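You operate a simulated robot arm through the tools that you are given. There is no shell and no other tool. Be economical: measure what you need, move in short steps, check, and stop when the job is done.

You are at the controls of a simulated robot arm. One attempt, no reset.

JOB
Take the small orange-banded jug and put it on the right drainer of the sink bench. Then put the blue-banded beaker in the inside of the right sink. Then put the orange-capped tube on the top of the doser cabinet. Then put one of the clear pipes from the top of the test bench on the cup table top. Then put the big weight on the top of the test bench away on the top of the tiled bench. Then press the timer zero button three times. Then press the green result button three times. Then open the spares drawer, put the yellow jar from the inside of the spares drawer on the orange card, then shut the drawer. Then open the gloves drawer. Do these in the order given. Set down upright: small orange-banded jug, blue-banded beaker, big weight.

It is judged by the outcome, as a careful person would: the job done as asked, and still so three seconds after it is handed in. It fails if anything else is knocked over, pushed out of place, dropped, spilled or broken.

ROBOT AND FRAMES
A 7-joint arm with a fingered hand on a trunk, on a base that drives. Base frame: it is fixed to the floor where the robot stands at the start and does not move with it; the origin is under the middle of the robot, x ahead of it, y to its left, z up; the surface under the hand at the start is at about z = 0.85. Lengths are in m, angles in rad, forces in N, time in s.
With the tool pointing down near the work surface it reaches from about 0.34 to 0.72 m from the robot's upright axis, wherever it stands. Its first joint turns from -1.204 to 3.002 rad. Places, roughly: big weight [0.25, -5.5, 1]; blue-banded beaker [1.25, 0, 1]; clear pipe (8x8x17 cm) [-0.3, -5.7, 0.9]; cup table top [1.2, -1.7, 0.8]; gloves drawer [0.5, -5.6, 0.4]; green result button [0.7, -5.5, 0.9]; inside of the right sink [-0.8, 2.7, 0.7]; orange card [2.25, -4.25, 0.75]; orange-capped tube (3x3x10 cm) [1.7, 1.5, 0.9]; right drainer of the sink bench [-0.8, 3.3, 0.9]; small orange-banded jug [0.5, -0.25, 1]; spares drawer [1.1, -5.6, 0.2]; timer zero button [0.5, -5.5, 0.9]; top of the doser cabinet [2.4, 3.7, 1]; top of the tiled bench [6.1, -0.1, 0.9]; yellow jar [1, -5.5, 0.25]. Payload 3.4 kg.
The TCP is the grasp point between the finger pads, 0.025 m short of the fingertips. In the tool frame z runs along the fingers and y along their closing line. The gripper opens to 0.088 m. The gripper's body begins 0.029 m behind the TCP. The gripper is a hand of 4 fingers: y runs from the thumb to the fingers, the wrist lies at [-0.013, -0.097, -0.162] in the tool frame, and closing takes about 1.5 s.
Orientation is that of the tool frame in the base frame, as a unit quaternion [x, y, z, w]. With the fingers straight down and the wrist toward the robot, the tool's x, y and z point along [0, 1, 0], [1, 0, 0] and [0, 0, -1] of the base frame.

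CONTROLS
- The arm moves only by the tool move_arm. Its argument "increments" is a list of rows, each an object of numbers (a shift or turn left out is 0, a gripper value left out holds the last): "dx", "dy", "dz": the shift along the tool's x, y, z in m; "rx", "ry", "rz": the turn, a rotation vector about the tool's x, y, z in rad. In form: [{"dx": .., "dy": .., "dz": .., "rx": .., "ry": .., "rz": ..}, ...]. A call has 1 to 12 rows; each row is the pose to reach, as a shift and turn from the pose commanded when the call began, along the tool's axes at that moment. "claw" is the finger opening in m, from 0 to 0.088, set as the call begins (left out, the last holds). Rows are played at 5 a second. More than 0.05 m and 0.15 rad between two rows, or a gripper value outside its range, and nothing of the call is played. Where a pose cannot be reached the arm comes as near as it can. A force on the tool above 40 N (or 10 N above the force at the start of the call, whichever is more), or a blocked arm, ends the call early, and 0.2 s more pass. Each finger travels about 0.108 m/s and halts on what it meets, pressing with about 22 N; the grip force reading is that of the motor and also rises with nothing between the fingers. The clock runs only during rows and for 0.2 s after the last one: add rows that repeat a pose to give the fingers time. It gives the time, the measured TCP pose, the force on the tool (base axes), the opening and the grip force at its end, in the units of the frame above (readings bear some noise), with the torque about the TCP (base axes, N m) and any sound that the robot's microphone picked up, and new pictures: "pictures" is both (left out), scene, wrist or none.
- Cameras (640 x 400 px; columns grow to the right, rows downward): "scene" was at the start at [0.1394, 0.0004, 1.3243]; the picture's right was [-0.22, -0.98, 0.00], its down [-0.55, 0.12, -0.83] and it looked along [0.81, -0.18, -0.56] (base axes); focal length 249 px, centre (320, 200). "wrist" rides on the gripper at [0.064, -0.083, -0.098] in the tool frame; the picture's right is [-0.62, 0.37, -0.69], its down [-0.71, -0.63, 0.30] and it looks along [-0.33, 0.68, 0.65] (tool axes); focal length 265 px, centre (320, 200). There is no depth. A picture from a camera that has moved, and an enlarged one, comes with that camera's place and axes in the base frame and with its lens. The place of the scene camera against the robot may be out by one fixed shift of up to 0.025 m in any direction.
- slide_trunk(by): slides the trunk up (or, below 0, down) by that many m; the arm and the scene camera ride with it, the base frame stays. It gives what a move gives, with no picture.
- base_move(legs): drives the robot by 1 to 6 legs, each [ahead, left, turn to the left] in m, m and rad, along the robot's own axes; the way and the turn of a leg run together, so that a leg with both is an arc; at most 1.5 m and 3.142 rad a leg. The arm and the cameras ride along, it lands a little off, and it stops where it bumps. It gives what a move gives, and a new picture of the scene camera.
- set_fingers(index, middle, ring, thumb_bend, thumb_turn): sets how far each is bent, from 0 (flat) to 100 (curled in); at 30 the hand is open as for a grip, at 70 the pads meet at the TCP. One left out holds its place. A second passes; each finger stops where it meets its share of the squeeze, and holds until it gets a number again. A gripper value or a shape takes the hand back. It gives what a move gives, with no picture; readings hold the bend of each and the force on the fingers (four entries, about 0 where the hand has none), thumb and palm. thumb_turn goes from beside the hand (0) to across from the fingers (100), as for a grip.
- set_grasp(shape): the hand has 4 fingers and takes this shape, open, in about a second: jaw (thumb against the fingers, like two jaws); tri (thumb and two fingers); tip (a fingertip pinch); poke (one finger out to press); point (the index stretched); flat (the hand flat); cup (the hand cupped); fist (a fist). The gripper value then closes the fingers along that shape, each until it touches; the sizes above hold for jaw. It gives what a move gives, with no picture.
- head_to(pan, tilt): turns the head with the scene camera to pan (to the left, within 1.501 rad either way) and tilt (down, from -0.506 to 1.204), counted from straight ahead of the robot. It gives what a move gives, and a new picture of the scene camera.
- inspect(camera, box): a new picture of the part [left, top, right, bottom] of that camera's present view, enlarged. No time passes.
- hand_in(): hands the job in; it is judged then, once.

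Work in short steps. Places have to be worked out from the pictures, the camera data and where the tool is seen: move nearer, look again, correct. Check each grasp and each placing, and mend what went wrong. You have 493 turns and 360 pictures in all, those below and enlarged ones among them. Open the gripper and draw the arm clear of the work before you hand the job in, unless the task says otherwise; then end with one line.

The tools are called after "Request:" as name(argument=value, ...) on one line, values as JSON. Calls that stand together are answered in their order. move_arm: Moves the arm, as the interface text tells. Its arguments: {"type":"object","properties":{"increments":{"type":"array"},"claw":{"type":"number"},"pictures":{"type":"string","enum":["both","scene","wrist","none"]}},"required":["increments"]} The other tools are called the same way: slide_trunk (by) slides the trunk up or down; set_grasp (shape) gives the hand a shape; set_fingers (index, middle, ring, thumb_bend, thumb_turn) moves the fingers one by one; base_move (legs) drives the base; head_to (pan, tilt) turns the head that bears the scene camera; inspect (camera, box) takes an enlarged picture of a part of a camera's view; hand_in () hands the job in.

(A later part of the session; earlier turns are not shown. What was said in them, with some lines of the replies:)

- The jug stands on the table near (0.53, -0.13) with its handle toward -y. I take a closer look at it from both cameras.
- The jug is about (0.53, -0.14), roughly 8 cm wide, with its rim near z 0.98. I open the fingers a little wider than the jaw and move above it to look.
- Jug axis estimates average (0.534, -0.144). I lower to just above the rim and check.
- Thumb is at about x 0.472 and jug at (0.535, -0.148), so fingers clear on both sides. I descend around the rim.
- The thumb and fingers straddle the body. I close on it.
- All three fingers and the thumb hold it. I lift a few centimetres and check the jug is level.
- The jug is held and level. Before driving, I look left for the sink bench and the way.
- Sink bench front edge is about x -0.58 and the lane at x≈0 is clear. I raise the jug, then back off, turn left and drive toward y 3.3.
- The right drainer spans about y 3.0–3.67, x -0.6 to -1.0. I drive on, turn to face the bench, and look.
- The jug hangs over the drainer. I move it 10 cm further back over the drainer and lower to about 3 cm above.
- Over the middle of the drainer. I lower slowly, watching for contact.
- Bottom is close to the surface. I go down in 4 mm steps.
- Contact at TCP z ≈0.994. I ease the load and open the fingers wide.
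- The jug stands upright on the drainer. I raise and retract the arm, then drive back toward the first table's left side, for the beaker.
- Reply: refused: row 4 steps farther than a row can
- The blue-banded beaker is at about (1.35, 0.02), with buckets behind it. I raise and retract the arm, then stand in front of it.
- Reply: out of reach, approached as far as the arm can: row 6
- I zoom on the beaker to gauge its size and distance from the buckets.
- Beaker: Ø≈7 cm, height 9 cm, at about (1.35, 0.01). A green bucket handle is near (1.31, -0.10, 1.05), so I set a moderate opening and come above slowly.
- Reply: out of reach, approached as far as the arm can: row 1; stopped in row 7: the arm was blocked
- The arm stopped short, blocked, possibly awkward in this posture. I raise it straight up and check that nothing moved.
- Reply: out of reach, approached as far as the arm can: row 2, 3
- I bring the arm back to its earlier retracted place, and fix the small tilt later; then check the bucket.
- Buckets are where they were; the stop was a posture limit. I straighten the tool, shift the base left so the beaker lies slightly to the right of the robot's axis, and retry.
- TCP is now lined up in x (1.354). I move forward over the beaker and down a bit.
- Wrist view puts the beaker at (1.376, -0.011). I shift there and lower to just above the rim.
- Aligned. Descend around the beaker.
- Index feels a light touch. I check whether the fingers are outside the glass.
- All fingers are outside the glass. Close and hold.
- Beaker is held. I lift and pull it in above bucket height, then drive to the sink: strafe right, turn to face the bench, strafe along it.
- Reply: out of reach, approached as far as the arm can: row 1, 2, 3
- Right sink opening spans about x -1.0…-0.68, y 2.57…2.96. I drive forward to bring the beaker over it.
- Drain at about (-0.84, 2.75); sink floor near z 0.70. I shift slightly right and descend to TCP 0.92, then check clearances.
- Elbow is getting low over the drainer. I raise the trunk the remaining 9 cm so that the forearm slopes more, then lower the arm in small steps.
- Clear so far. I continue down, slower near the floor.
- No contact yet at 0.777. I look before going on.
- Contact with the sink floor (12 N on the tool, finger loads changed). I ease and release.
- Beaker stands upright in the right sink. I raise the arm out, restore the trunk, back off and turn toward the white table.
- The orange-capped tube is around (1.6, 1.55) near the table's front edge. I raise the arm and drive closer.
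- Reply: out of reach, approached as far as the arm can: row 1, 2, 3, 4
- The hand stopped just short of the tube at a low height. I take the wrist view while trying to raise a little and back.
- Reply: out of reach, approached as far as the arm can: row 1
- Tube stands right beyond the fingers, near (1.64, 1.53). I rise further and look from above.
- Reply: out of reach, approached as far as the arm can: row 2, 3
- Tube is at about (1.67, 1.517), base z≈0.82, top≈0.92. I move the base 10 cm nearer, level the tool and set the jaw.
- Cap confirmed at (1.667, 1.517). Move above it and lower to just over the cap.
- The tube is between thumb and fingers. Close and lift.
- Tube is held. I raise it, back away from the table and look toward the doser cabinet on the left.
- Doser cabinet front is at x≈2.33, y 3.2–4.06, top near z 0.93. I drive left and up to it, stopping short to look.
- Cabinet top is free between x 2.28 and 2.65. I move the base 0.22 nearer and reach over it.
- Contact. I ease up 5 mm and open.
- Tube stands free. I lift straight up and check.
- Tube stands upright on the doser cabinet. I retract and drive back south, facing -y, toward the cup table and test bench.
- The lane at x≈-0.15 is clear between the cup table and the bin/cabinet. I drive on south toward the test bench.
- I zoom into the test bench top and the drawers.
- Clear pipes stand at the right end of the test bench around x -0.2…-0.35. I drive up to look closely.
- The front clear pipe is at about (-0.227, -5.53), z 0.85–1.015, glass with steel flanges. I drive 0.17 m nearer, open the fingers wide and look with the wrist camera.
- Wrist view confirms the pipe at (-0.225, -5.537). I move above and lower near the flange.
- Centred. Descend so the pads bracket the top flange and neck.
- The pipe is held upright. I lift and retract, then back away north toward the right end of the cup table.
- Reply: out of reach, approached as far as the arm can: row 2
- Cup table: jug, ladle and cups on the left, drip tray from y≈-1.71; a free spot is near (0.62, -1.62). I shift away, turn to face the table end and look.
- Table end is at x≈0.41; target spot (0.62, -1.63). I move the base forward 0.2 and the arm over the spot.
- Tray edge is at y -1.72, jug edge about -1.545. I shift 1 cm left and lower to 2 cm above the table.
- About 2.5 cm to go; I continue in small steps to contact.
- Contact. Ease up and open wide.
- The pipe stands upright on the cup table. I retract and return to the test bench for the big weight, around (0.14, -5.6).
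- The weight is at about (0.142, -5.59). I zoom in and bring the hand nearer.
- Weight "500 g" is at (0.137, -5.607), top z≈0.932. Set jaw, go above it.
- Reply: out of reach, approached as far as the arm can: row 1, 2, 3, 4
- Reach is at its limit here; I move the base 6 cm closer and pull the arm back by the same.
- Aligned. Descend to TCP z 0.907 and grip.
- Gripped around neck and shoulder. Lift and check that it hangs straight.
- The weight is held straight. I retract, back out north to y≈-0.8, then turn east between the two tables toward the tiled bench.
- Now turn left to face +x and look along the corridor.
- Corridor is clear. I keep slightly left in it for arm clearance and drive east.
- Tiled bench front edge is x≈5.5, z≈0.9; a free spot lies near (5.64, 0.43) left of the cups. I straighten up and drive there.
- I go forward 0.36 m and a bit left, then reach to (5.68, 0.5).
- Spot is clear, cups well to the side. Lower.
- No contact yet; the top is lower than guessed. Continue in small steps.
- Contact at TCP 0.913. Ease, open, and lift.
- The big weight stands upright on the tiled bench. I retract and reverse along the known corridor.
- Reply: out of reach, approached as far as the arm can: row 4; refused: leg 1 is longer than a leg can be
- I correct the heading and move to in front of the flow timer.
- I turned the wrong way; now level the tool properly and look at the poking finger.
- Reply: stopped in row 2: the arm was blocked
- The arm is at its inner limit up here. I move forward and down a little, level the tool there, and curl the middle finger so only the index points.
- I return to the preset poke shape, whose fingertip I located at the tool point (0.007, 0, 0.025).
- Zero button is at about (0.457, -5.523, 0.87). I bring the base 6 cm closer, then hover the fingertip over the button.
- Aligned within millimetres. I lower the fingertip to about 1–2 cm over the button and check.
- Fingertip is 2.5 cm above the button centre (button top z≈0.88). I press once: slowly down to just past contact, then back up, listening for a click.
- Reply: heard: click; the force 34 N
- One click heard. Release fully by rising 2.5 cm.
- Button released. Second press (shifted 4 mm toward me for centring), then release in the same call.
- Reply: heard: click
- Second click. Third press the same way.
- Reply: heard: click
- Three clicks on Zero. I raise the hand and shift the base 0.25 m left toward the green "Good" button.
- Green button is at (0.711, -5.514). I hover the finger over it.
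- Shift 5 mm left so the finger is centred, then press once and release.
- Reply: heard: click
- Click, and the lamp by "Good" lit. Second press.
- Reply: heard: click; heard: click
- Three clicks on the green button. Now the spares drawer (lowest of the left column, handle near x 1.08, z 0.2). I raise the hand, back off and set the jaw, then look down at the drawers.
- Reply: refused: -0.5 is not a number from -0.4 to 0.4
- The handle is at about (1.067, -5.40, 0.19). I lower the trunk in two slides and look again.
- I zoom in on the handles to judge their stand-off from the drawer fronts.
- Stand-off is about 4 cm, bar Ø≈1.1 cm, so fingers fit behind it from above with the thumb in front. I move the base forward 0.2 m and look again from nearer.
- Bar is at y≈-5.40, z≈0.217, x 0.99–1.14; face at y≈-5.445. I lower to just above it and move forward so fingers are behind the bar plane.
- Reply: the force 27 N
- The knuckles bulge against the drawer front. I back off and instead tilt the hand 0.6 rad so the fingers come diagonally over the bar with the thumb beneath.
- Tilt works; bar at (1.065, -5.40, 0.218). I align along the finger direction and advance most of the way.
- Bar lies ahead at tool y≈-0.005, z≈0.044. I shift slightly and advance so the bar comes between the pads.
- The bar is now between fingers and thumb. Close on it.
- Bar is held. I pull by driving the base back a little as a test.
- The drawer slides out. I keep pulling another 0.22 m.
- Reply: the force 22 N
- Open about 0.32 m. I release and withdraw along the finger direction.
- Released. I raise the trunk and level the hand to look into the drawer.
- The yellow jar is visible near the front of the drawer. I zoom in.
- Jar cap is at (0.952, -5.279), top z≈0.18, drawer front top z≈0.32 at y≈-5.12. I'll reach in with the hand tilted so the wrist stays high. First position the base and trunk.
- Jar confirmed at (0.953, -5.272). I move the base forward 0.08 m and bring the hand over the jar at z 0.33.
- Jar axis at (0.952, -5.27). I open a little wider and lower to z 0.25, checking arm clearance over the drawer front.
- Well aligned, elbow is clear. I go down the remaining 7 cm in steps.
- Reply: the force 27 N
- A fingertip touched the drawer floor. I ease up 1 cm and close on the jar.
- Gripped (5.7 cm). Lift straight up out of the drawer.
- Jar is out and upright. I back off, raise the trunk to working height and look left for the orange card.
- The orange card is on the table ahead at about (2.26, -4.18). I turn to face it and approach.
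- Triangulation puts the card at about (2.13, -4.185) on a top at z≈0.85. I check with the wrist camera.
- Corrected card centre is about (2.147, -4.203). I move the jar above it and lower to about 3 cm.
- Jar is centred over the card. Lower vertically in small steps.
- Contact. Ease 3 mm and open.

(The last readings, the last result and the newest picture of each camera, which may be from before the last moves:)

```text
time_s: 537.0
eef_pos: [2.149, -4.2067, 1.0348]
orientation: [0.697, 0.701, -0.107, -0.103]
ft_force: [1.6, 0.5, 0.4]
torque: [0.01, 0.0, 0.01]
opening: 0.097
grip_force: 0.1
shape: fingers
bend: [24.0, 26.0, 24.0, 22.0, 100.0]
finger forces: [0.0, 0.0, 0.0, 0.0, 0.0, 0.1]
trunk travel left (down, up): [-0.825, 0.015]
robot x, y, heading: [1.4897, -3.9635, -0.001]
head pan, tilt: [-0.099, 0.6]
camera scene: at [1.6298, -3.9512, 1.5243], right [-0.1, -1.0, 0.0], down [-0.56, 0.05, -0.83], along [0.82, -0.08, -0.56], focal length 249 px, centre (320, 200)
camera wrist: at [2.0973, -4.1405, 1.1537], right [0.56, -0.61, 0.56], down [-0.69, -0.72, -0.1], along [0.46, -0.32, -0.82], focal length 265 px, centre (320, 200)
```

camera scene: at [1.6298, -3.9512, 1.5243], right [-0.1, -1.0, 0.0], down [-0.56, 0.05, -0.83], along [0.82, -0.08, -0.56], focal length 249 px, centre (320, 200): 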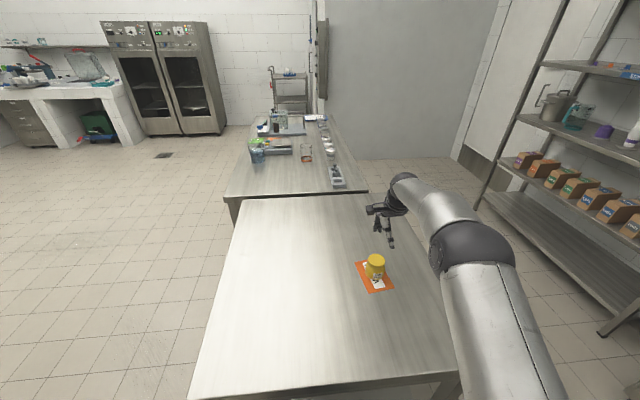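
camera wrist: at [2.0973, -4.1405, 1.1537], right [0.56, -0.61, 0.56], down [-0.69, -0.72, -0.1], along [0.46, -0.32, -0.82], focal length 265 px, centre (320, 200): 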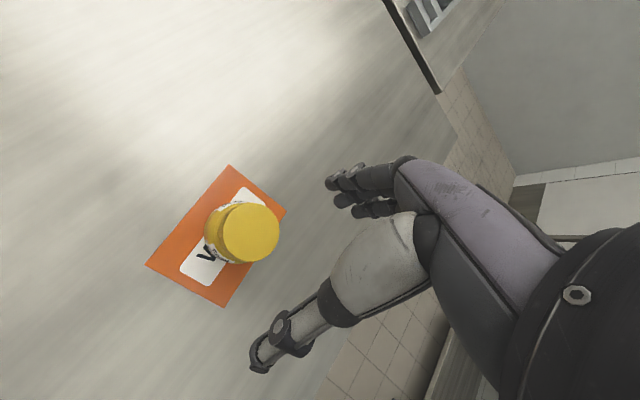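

The jar stands on the orange card. Now back to shut the drawer: reverse, turn to face the bench, lower the trunk.

Request:
base_move(legs=[[-0.25, 0, 0], [0, 0, -1.571], [0.2, 0.03, 0]])

Request:
slide_trunk(by=-0.4)

Request:
move_arm(increments=[{"rx": -0.14}, {"rx": -0.28}, {"rx": -0.42}, {"rx": -0.56}, {"rx": -0.7}, {"rx": -0.84}, {"rx": -0.9}], claw=0.0, pictures="none")

Request:
head_to(pan=-0.1, tilt=0.65)

```text
time_s: 543.9
eef_pos: [1.0232, -4.8263, 1.0335]
orientation: [0.989, 0.002, -0.001, -0.148]
ft_force: [-0.2, 0.3, 0.4]
torque: [-0.02, 0.0, 0.04]
opening: 0.0971
grip_force: 0.0
shape: fingers
bend: [24.0, 26.0, 24.0, 22.0, 100.0]
finger forces: [0.0, 0.1, 0.0, 0.0, 0.0, 0.0]
trunk travel left (down, up): [-0.825, 0.015]
robot x, y, heading: [1.2688, -4.1652, -1.573]
head pan, tilt: [-0.099, 0.6]
camera scene: at [1.2614, -4.2843, 1.5242], right [-1.0, 0.1, 0.0], down [0.06, 0.56, -0.82], along [-0.08, -0.82, -0.57], focal length 249 px, centre (320, 200)
```

scene: 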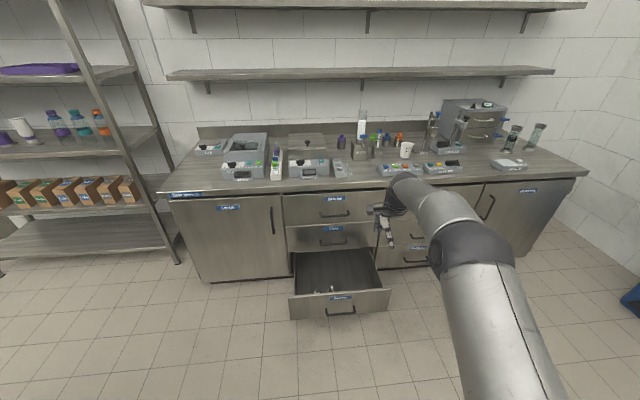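

```text
time_s: 547.7
eef_pos: [1.0232, -4.8257, 0.6341]
orientation: [0.989, 0.003, -0.002, -0.149]
ft_force: [-0.3, -0.2, -0.6]
torque: [-0.01, -0.03, -0.01]
opening: 0.0971
grip_force: 0.0
shape: fingers
bend: [24.0, 26.0, 24.0, 22.0, 100.0]
finger forces: [0.0, 0.0, 0.0, 0.1, 0.0, 0.0]
trunk travel left (down, up): [-0.425, 0.415]
robot x, y, heading: [1.2691, -4.1683, -1.572]
head pan, tilt: [-0.099, 0.6]
```

```text
time_s: 549.3
eef_pos: [1.0217, -4.8252, 0.6348]
orientation: [0.955, 0.003, -0.001, 0.297]
ft_force: [0.6, -1.0, 0.7]
torque: [-0.02, -0.04, 0.02]
opening: 0.0
grip_force: 22.5
shape: jaw
bend: [70.0, 70.0, 70.0, 38.0, 100.0]
finger forces: [0.0, 0.0, 0.0, 0.1, 0.1, 0.0]
trunk travel left (down, up): [-0.425, 0.415]
robot x, y, heading: [1.2663, -4.1657, -1.566]
head pan, tilt: [-0.099, 0.6]
```

```text
time_s: 550.0
eef_pos: [1.0215, -4.8254, 0.6343]
orientation: [0.955, 0.003, 0.0, 0.296]
ft_force: [-0.2, -0.2, 0.5]
torque: [0.0, 0.01, -0.01]
opening: 0.0001
grip_force: 21.6
shape: jaw
bend: [70.0, 70.0, 70.0, 38.0, 100.0]
finger forces: [0.0, 0.1, 0.1, 0.1, 0.1, 0.1]
trunk travel left (down, up): [-0.425, 0.415]
robot x, y, heading: [1.2661, -4.1639, -1.568]
head pan, tilt: [-0.099, 0.649]
camera scene: at [1.2615, -4.2825, 1.12], right [-1.0, 0.1, 0.0], down [0.06, 0.6, -0.8], along [-0.08, -0.79, -0.6], focal length 249 px, centre (320, 200)
```

scene: 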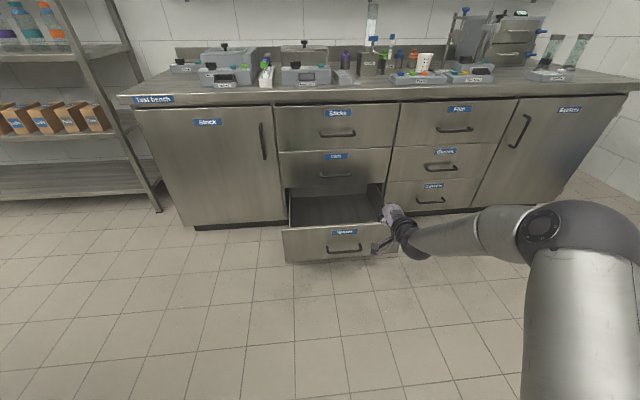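

I lower to pushing height (fingertips ≈0.26, above the handle), centre on the drawer and drive forward to push it.

Request:
slide_trunk(by=-0.34)

Request:
base_move(legs=[[0, 0.045, 0], [0.25, 0, 0]])

```text
time_s: 553.3
eef_pos: [1.0219, -4.8252, 0.2929]
orientation: [0.955, 0.003, 0.0, 0.296]
ft_force: [0.2, 0.0, 0.4]
torque: [-0.01, 0.02, -0.03]
opening: 0.0
grip_force: 21.6
shape: jaw
bend: [70.0, 70.0, 70.0, 38.0, 100.0]
finger forces: [0.1, 0.0, 0.0, 0.0, 0.0, 0.0]
trunk travel left (down, up): [-0.085, 0.755]
robot x, y, heading: [1.265, -4.1649, -1.566]
head pan, tilt: [-0.099, 0.649]
```

```text
time_s: 555.6
eef_pos: [1.0726, -5.0746, 0.2935]
orientation: [0.956, 0.005, 0.0, 0.295]
ft_force: [-0.4, 0.3, 0.4]
torque: [-0.01, 0.0, 0.0]
opening: 0.0
grip_force: 21.4
shape: jaw
bend: [70.0, 70.0, 70.0, 38.0, 100.0]
finger forces: [0.0, 0.0, 0.0, 0.1, 0.1, 0.0]
trunk travel left (down, up): [-0.085, 0.755]
robot x, y, heading: [1.3138, -4.4132, -1.561]
head pan, tilt: [-0.099, 0.649]
camera scene: at [1.3085, -4.5308, 0.78], right [-1.0, 0.09, 0.0], down [0.06, 0.6, -0.8], along [-0.07, -0.79, -0.6], focal length 249 px, centre (320, 200)
```

scene: 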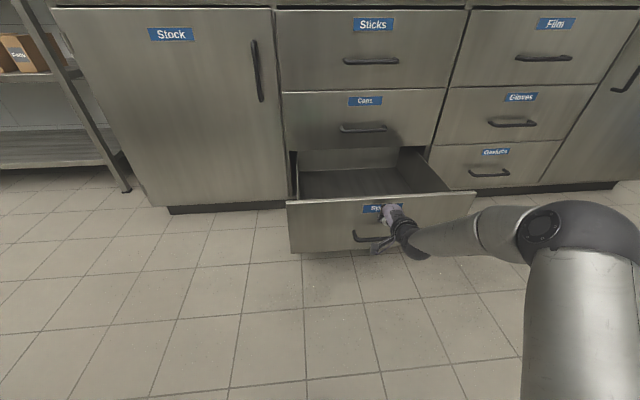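

Right in front of the drawer face. I push forward.

Request:
base_move(legs=[[0.2, 0, -0.01]])

```text
time_s: 557.2
eef_pos: [1.0626, -5.2728, 0.2947]
orientation: [0.955, 0.0, -0.002, 0.297]
ft_force: [0.2, 0.9, -0.5]
torque: [0.0, 0.01, -0.01]
opening: 0.0
grip_force: 21.9
shape: jaw
bend: [70.0, 70.0, 70.0, 39.0, 100.0]
finger forces: [0.0, 0.1, 0.1, 0.0, 0.0, 0.0]
trunk travel left (down, up): [-0.085, 0.755]
robot x, y, heading: [1.3105, -4.6155, -1.575]
head pan, tilt: [-0.099, 0.649]
camera scene: at [1.3069, -4.7313, 0.78], right [-0.99, 0.1, 0.0], down [0.06, 0.6, -0.8], along [-0.08, -0.79, -0.6], focal length 249 px, centre (320, 200)
```

scene: 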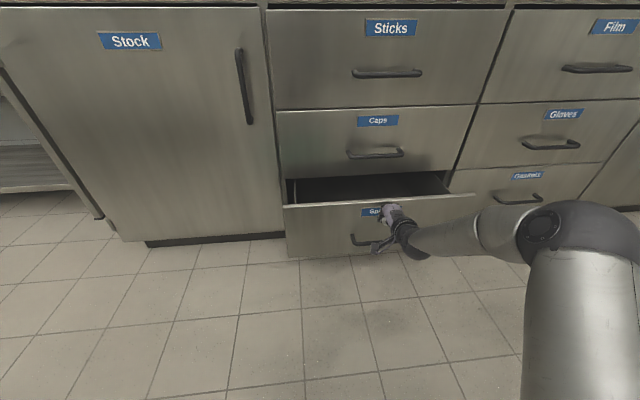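

The drawer is closing. Continue.

Request:
base_move(legs=[[0.14, 0, 0]])

```text
time_s: 558.5
eef_pos: [1.062, -5.4104, 0.2932]
orientation: [0.955, -0.002, -0.002, 0.296]
ft_force: [0.5, -0.6, 0.5]
torque: [0.0, 0.01, -0.01]
opening: 0.0001
grip_force: 21.7
shape: jaw
bend: [70.0, 70.0, 70.0, 39.0, 100.0]
finger forces: [0.0, 0.1, 0.0, 0.1, 0.0, 0.0]
trunk travel left (down, up): [-0.085, 0.755]
robot x, y, heading: [1.3142, -4.7507, -1.577]
head pan, tilt: [-0.099, 0.649]
camera scene: at [1.3058, -4.8692, 0.7799], right [-0.99, 0.11, 0.0], down [0.06, 0.6, -0.8], along [-0.08, -0.79, -0.6], focal length 249 px, centre (320, 200)
```

scene: 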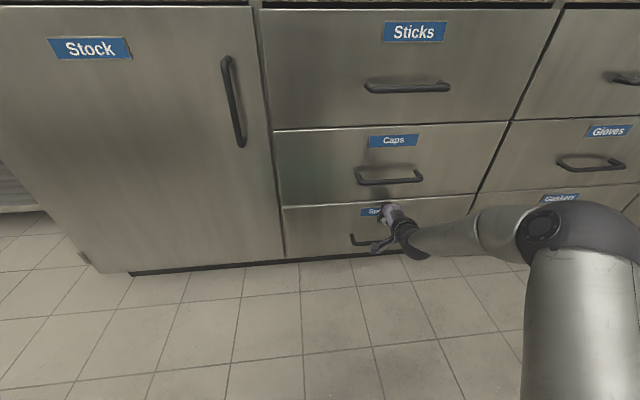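

Nearly shut; I push the last bit gently with the arm.

Request:
move_arm(increments=[{"dy": 0.0082, "dz": 0.0057}, {"dy": 0.0165, "dz": 0.0113}, {"dy": 0.0247, "dz": 0.017}, {"dy": 0.033, "dz": 0.0227}])

Request:
inspect(camera="scene", box=[260, 110, 520, 270])

```text
time_s: 559.1
eef_pos: [1.0611, -5.4208, 0.2928]
orientation: [0.956, -0.001, -0.003, 0.294]
ft_force: [2.5, 26.8, 9.7]
torque: [-0.42, 0.08, -0.15]
opening: 0.0
grip_force: 22.1
shape: jaw
bend: [70.0, 70.0, 70.0, 40.0, 100.0]
finger forces: [0.0, 19.5, 0.0, 0.0, 0.0, 0.1]
trunk travel left (down, up): [-0.085, 0.755]
robot x, y, heading: [1.3136, -4.75, -1.585]
head pan, tilt: [-0.099, 0.649]
stopped in row 2: the force on the tool passed its limit at 54 N (the readings are from after the stop); the commanded pose is now the measured one
camera scene: at [1.3061, -4.866, 0.7805], right [-0.99, 0.11, 0.0], down [0.06, 0.6, -0.8], along [-0.09, -0.79, -0.6], focal length 249 px, centre (320, 200)
camera wrist: at [1.126, -5.2963, 0.3287], right [-0.62, 0.09, 0.78], down [-0.71, 0.35, -0.6], along [-0.33, -0.93, -0.16], focal length 265 px, centre (320, 200)
```

scene: 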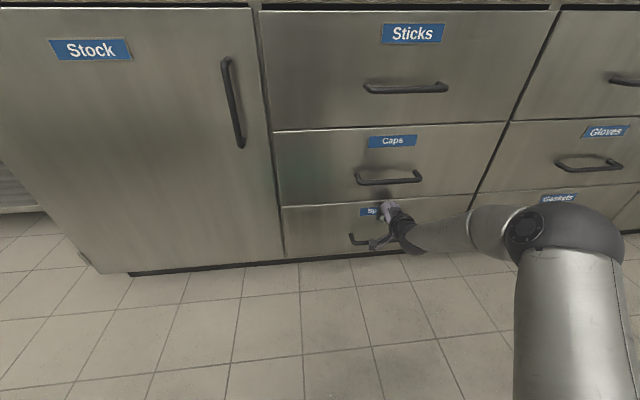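
wrist: 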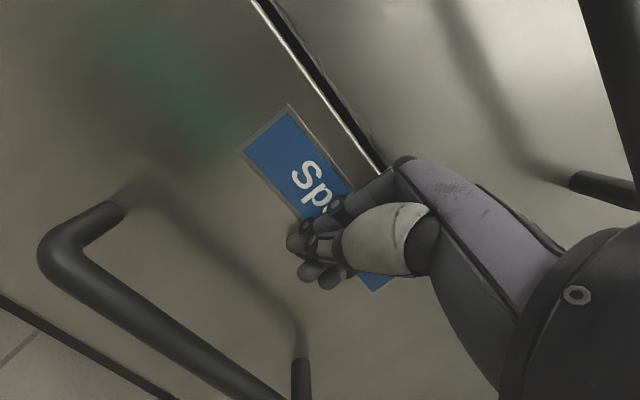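

```text
2.46 times, centred on (390, 190) of scene
camera zoom: at [1.3061, -4.866, 0.7805], right [-0.99, 0.11, 0.0], down [0.06, 0.6, -0.8], along [-0.09, -0.79, -0.6], focal length 612 px, centre (148, 225)
```

zoom: 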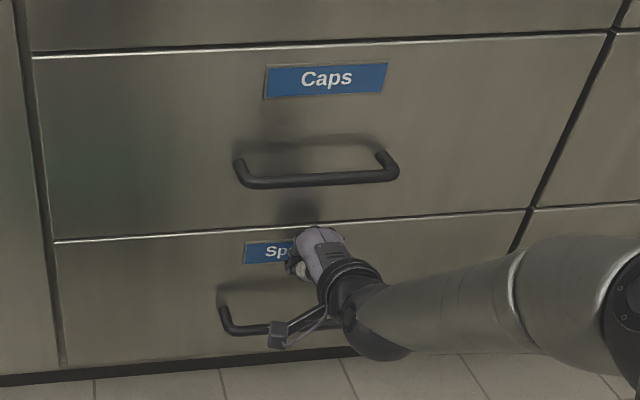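

The drawer is shut flush (push stopped against the stop). I back away and move over to the gloves drawer, handle near (0.48, -5.40, 0.44).

Request:
base_move(legs=[[-0.35, 0, 0.01], [0, -0.61, 0]])

Request:
slide_trunk(by=0.18)

Request:
move_arm(increments=[{"dz": 0.0}, {"dz": 0.0}], claw=0.042)

```text
time_s: 564.4
eef_pos: [0.461, -5.0713, 0.2899]
orientation: [0.956, 0.001, -0.001, 0.293]
ft_force: [-0.7, -0.1, -0.1]
torque: [0.0, -0.02, 0.02]
opening: 0.0001
grip_force: 22.3
shape: jaw
bend: [70.0, 70.0, 70.0, 41.0, 100.0]
finger forces: [0.0, 0.0, 0.0, 0.1, 0.0, 0.0]
trunk travel left (down, up): [-0.085, 0.755]
robot x, y, heading: [0.7079, -4.4001, -1.572]
head pan, tilt: [-0.099, 0.649]
camera scene: at [0.702, -4.5154, 0.7799], right [-0.99, 0.1, 0.0], down [0.06, 0.6, -0.8], along [-0.08, -0.79, -0.6], focal length 249 px, centre (320, 200)
```

scene: 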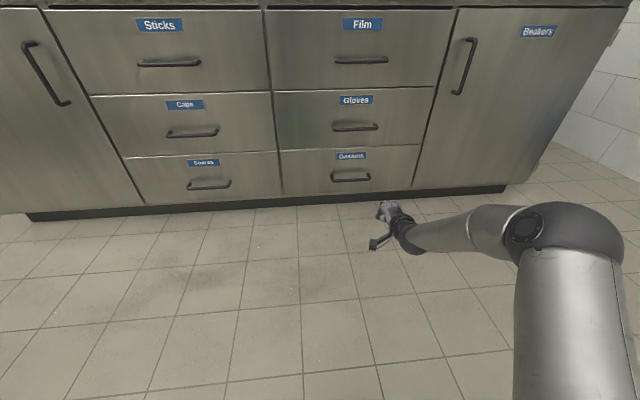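

```text
time_s: 566.4
eef_pos: [0.4614, -5.0711, 0.4722]
orientation: [0.956, 0.002, -0.001, 0.293]
ft_force: [-0.1, 0.7, -0.6]
torque: [0.0, 0.0, -0.02]
opening: 0.0001
grip_force: 22.0
shape: jaw
bend: [70.0, 70.0, 70.0, 41.0, 100.0]
finger forces: [0.0, 0.1, 0.0, 0.0, 0.0, 0.0]
trunk travel left (down, up): [-0.265, 0.575]
robot x, y, heading: [0.7082, -4.3979, -1.573]
head pan, tilt: [-0.099, 0.649]
```

```text
time_s: 567.0
eef_pos: [0.461, -5.0728, 0.4716]
orientation: [0.956, 0.001, -0.002, 0.294]
ft_force: [-0.3, -0.6, -0.3]
torque: [-0.02, 0.01, 0.0]
opening: 0.0417
grip_force: 0.1
shape: jaw
bend: [74.0, 46.0, 42.0, 70.0, 100.0]
finger forces: [0.0, 0.0, 0.0, 0.0, 0.0, 0.0]
trunk travel left (down, up): [-0.265, 0.575]
robot x, y, heading: [0.7061, -4.4008, -1.573]
head pan, tilt: [-0.099, 0.649]
camera scene: at [0.702, -4.5154, 0.9599], right [-0.99, 0.1, 0.0], down [0.06, 0.6, -0.8], along [-0.08, -0.79, -0.6], focal length 249 px, centre (320, 200)
camera wrist: at [0.5254, -4.9464, 0.5069], right [-0.62, 0.08, 0.78], down [-0.72, 0.35, -0.6], along [-0.32, -0.93, -0.16], focal length 265 px, centre (320, 200)
```

scene: 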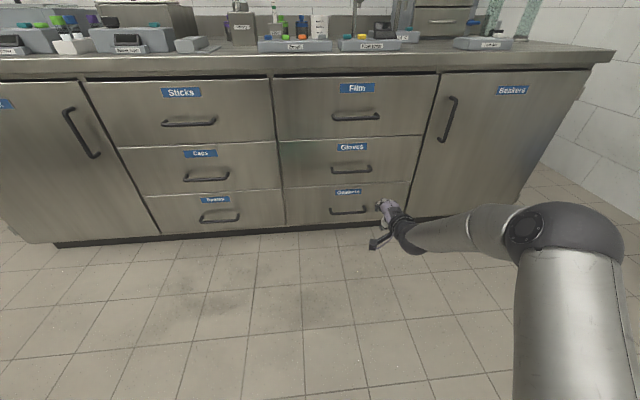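
wrist: 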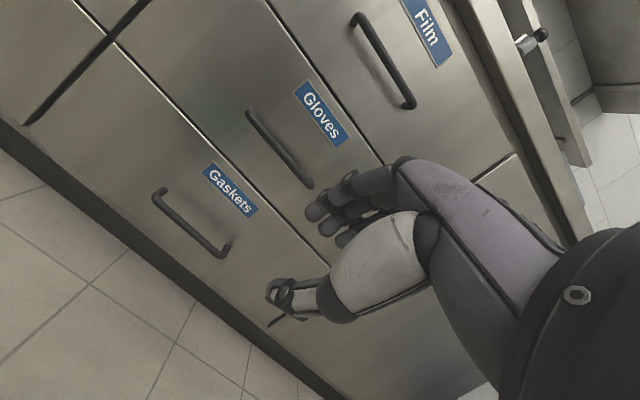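

Gloves bar: x 0.40–0.56, z≈0.432, y≈-5.40. I move the base forward and align the hand along its approach line.

Request:
base_move(legs=[[0.24, 0, 0]])

Request:
move_arm(increments=[{"dx": 0.01, "dy": 0.022, "dz": -0.0126}, {"dx": 0.019, "dy": 0.045, "dz": -0.0252}], pictures="wrist")

```text
time_s: 568.8
eef_pos: [0.4635, -5.3148, 0.4712]
orientation: [0.956, 0.004, 0.0, 0.294]
ft_force: [0.0, -0.3, 0.1]
torque: [-0.02, -0.02, 0.02]
opening: 0.0419
grip_force: 0.0
shape: jaw
bend: [74.0, 46.0, 42.0, 70.0, 100.0]
finger forces: [0.1, 0.1, 0.1, 0.0, 0.0, 0.0]
trunk travel left (down, up): [-0.265, 0.575]
robot x, y, heading: [0.7066, -4.6391, -1.57]
head pan, tilt: [-0.099, 0.649]
camera scene: at [0.7026, -4.7574, 0.9599], right [-1.0, 0.1, 0.0], down [0.06, 0.6, -0.8], along [-0.08, -0.79, -0.6], focal length 249 px, centre (320, 200)
```

scene: 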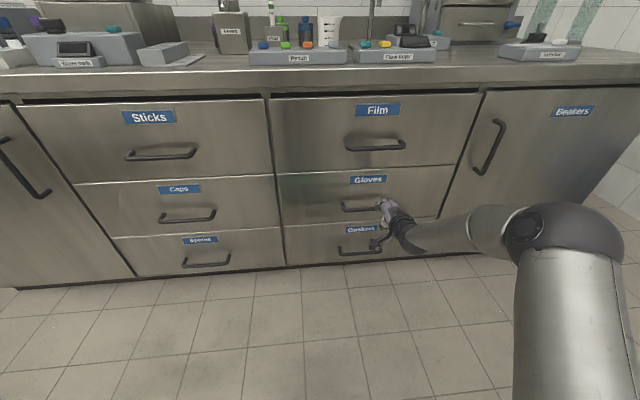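

```text
time_s: 569.4
eef_pos: [0.4824, -5.3366, 0.5177]
orientation: [0.956, 0.003, -0.001, 0.293]
ft_force: [0.8, 0.1, 0.6]
torque: [-0.01, 0.01, -0.02]
opening: 0.0419
grip_force: 0.1
shape: jaw
bend: [74.0, 45.0, 42.0, 70.0, 100.0]
finger forces: [0.0, 0.1, 0.0, 0.1, 0.0, 0.0]
trunk travel left (down, up): [-0.265, 0.575]
robot x, y, heading: [0.707, -4.6424, -1.57]
head pan, tilt: [-0.099, 0.649]
camera wrist: at [0.5464, -5.2114, 0.5519], right [-0.62, 0.08, 0.78], down [-0.72, 0.35, -0.6], along [-0.32, -0.93, -0.16], focal length 265 px, centre (320, 200)
```

wrist: 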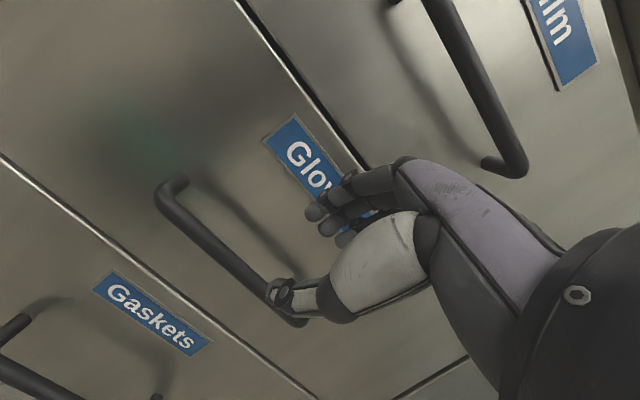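

Lined up. I advance along the fingers, check, then finish.

Request:
move_arm(increments=[{"dz": 0.035}, {"dz": 0.065}], pictures="none")

Request:
inspect(camera="wrist", box=[180, 150, 400, 330])

```text
time_s: 570.0
eef_pos: [0.4817, -5.3732, 0.4638]
orientation: [0.956, 0.003, 0.0, 0.293]
ft_force: [0.2, 0.5, 0.7]
torque: [0.0, 0.0, 0.0]
opening: 0.0417
grip_force: 0.1
shape: jaw
bend: [74.0, 45.0, 42.0, 70.0, 100.0]
finger forces: [0.0, 0.0, 0.1, 0.0, 0.1, 0.0]
trunk travel left (down, up): [-0.265, 0.575]
robot x, y, heading: [0.708, -4.6431, -1.568]
head pan, tilt: [-0.099, 0.649]
```

```text
2.22 times, centred on (290, 240) of wrist
camera zoom: at [0.5465, -5.2467, 0.4988], right [-0.62, 0.08, 0.78], down [-0.72, 0.35, -0.6], along [-0.32, -0.93, -0.16], focal length 590 px, centre (387, 111)
```

zoom: 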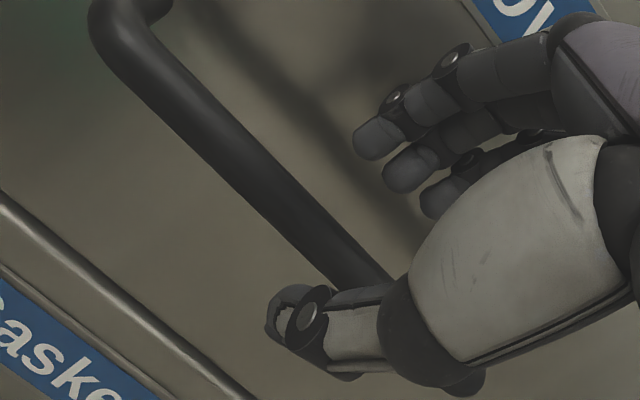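

Bar is entering between thumb and fingers as before. Advance 3.3 cm more and close.

Request:
move_arm(increments=[{"dz": 0.015}, {"dz": 0.032}], pictures="none")

Request:
move_arm(increments=[{"dz": 0.0}, {"dz": 0.0}, {"dz": 0.0}, {"dz": 0.0}, {"dz": 0.0}, {"dz": 0.0}], claw=0.0, pictures="wrist")

```text
time_s: 570.6
eef_pos: [0.4838, -5.39, 0.4383]
orientation: [0.956, 0.003, 0.001, 0.293]
ft_force: [-0.2, -0.7, 0.4]
torque: [-0.01, 0.0, -0.02]
opening: 0.0419
grip_force: 0.1
shape: jaw
bend: [74.0, 45.0, 42.0, 70.0, 100.0]
finger forces: [0.0, 0.0, 0.0, 0.0, 0.1, 0.0]
trunk travel left (down, up): [-0.265, 0.575]
robot x, y, heading: [0.705, -4.6384, -1.575]
head pan, tilt: [-0.099, 0.649]
```

```text
time_s: 572.0
eef_pos: [0.4826, -5.3915, 0.435]
orientation: [0.957, 0.005, 0.001, 0.291]
ft_force: [0.4, -0.1, -9.9]
torque: [0.07, 0.0, 0.07]
opening: 0.0031
grip_force: 22.3
shape: jaw
bend: [73.0, 71.0, 64.0, 72.0, 100.0]
finger forces: [9.3, 3.6, 2.1, 0.0, 20.8, 0.0]
trunk travel left (down, up): [-0.265, 0.575]
robot x, y, heading: [0.7054, -4.6409, -1.575]
head pan, tilt: [-0.099, 0.649]
camera wrist: at [0.5463, -5.2655, 0.4707], right [-0.62, 0.08, 0.78], down [-0.72, 0.35, -0.6], along [-0.32, -0.93, -0.16], focal length 265 px, centre (320, 200)
```

wrist: 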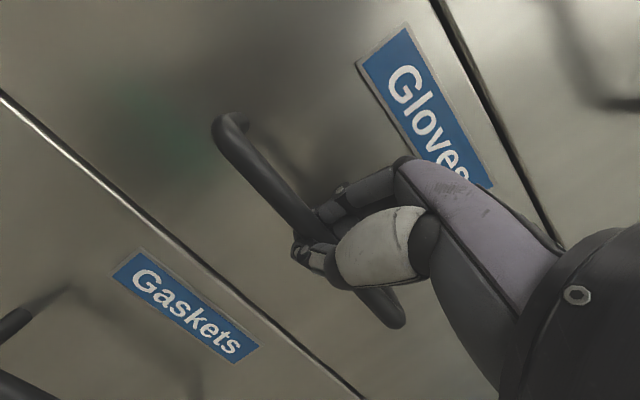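

Held the same way as before. Pull by backing the base 0.32 m.

Request:
base_move(legs=[[-0.1, 0, 0], [-0.22, 0, 0]])

```text
time_s: 574.4
eef_pos: [0.484, -5.0737, 0.4349]
orientation: [0.956, 0.004, 0.0, 0.293]
ft_force: [-6.5, 2.8, -11.5]
torque: [0.06, 0.04, 0.0]
opening: 0.0028
grip_force: 21.6
shape: jaw
bend: [73.0, 71.0, 67.0, 72.0, 100.0]
finger forces: [9.2, 3.7, 2.1, 0.1, 22.0, 0.0]
trunk travel left (down, up): [-0.265, 0.575]
robot x, y, heading: [0.7039, -4.3198, -1.558]
head pan, tilt: [-0.099, 0.649]
camera scene: at [0.701, -4.442, 0.9596], right [-1.0, 0.09, 0.0], down [0.06, 0.6, -0.8], along [-0.07, -0.79, -0.61], focal length 249 px, centre (320, 200)
```

scene: 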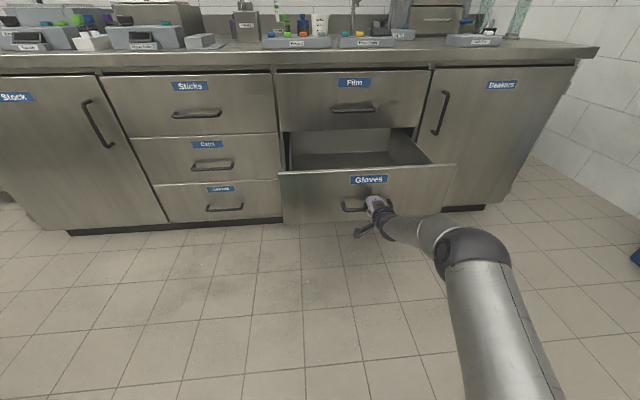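

The gloves drawer is open by ~0.32 m. I release and withdraw.

Request:
move_arm(increments=[{"dz": 0.0}, {"dz": 0.0}, {"dz": 0.0}], claw=0.042, pictures="none")

Request:
move_arm(increments=[{"dz": -0.03}, {"dz": -0.07}, {"dz": -0.11}], pictures="none")

Request:
base_move(legs=[[-0.4, 0, 0]])

Request:
slide_trunk(by=0.35)

Request:
head_to(pan=0.1, tilt=0.5)

```text
time_s: 575.2
eef_pos: [0.4845, -5.0735, 0.4373]
orientation: [0.956, 0.005, 0.0, 0.293]
ft_force: [0.6, 0.5, 0.2]
torque: [0.04, 0.0, 0.0]
opening: 0.0415
grip_force: 0.1
shape: jaw
bend: [74.0, 46.0, 42.0, 71.0, 100.0]
finger forces: [0.0, 0.1, 0.1, 0.0, 0.1, 0.0]
trunk travel left (down, up): [-0.265, 0.575]
robot x, y, heading: [0.7067, -4.3223, -1.565]
head pan, tilt: [-0.099, 0.649]
```

```text
time_s: 576.0
eef_pos: [0.4822, -5.0129, 0.5285]
orientation: [0.956, 0.005, 0.0, 0.293]
ft_force: [0.3, -0.3, 0.0]
torque: [-0.02, 0.02, 0.01]
opening: 0.0416
grip_force: 0.0
shape: jaw
bend: [74.0, 45.0, 42.0, 71.0, 100.0]
finger forces: [0.0, 0.0, 0.0, 0.0, 0.1, 0.1]
trunk travel left (down, up): [-0.265, 0.575]
robot x, y, heading: [0.7041, -4.3227, -1.566]
head pan, tilt: [-0.099, 0.649]
```

```text
time_s: 578.5
eef_pos: [0.4803, -4.6102, 0.5295]
orientation: [0.956, 0.005, 0.0, 0.294]
ft_force: [-0.1, 0.0, -0.5]
torque: [-0.01, -0.01, 0.02]
opening: 0.0416
grip_force: 0.0
shape: jaw
bend: [74.0, 45.0, 42.0, 71.0, 100.0]
finger forces: [0.0, 0.0, 0.1, 0.0, 0.0, 0.0]
trunk travel left (down, up): [-0.265, 0.575]
robot x, y, heading: [0.7046, -3.9202, -1.561]
head pan, tilt: [-0.099, 0.649]
camera scene: at [0.6994, -4.037, 0.96], right [-1.0, 0.09, 0.0], down [0.06, 0.6, -0.8], along [-0.07, -0.79, -0.6], focal length 249 px, centre (320, 200)
```

scene: 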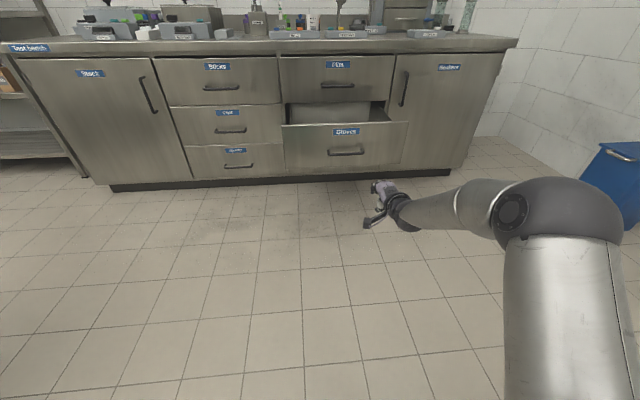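

```text
time_s: 581.9
eef_pos: [0.4783, -4.61, 0.8786]
orientation: [0.956, 0.005, 0.0, 0.293]
ft_force: [0.4, 0.2, 0.3]
torque: [0.02, -0.01, -0.01]
opening: 0.0417
grip_force: 0.0
shape: jaw
bend: [74.0, 45.0, 42.0, 71.0, 100.0]
finger forces: [0.0, 0.0, 0.2, 0.0, 0.0, 0.0]
trunk travel left (down, up): [-0.615, 0.225]
robot x, y, heading: [0.7024, -3.9211, -1.566]
head pan, tilt: [-0.099, 0.649]
```

```text
time_s: 582.7
eef_pos: [0.4805, -4.6094, 0.8783]
orientation: [0.956, 0.006, 0.001, 0.293]
ft_force: [0.2, -0.5, 0.1]
torque: [0.01, -0.02, 0.01]
opening: 0.0417
grip_force: 0.2
shape: jaw
bend: [74.0, 45.0, 42.0, 71.0, 100.0]
finger forces: [0.1, 0.0, 0.0, 0.0, 0.0, 0.0]
trunk travel left (down, up): [-0.615, 0.225]
robot x, y, heading: [0.7049, -3.9189, -1.565]
head pan, tilt: [0.099, 0.499]
camera scene: at [0.7169, -4.041, 1.3233], right [-0.99, -0.11, 0.0], down [-0.05, 0.48, -0.88], along [0.09, -0.87, -0.48], focal length 249 px, centre (320, 200)
```

scene: 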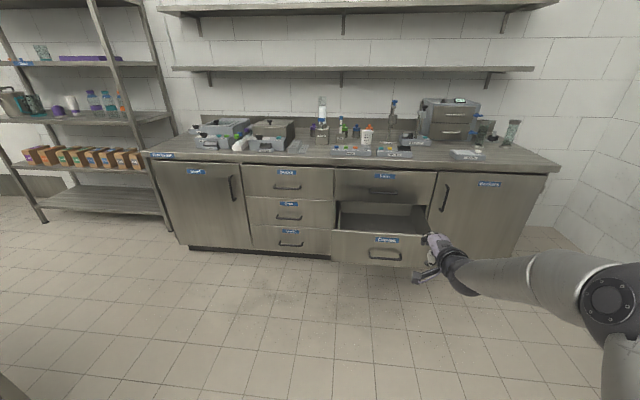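

I zoom in to verify the spares drawer is flush, the gloves drawer open, and the bench intact.

Request:
inspect(camera="scene", box=[230, 155, 440, 275])

Request:
inspect(camera="scene", box=[300, 90, 540, 180])

```text
3.05 times, centred on (335, 215) of scene
camera zoom: at [0.7169, -4.041, 1.3233], right [-0.99, -0.11, 0.0], down [-0.05, 0.48, -0.88], along [0.09, -0.87, -0.48], focal length 758 px, centre (274, 154)
```

zoom: 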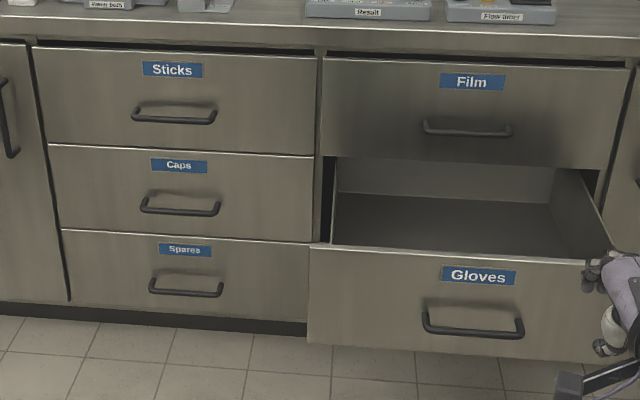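

```text
2.67 times, centred on (420, 135) of scene
camera zoom: at [0.7169, -4.041, 1.3233], right [-0.99, -0.11, 0.0], down [-0.05, 0.48, -0.88], along [0.09, -0.87, -0.48], focal length 663 px, centre (53, 373)
```

zoom: 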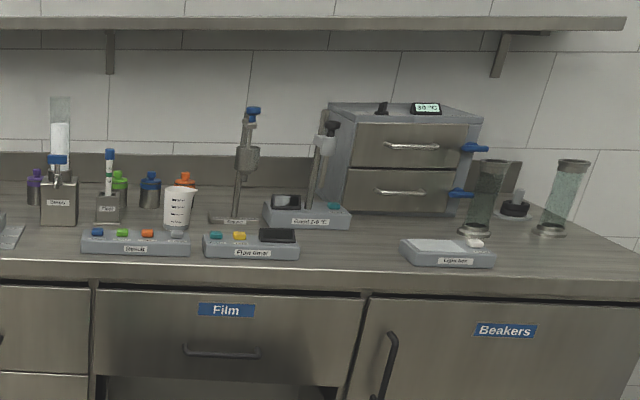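

Spares is flush, gloves is open, the bench is intact. I open the gripper fully, then hand in.

Request:
move_arm(increments=[{"dz": 0.0}, {"dz": 0.0}, {"dz": 0.0}], claw=0.088, pictures="none")

Request:
hand_in()

```text
time_s: 583.5
eef_pos: [0.4794, -4.6108, 0.8785]
orientation: [0.956, 0.006, 0.001, 0.293]
ft_force: [0.0, -1.0, 0.6]
torque: [-0.01, 0.04, -0.03]
opening: 0.0876
grip_force: 0.1
shape: jaw
bend: [30.0, 30.0, 30.0, 30.0, 98.0]
finger forces: [0.0, 0.1, 0.1, 0.1, 0.0, 0.0]
trunk travel left (down, up): [-0.615, 0.225]
robot x, y, heading: [0.7038, -3.9221, -1.561]
head pan, tilt: [0.099, 0.499]
```

```text
The job is handed in.
```

All nine steps were done in the order given and the job is handed in; I saw nothing knocked over or spilled, but the verdict has not come back.
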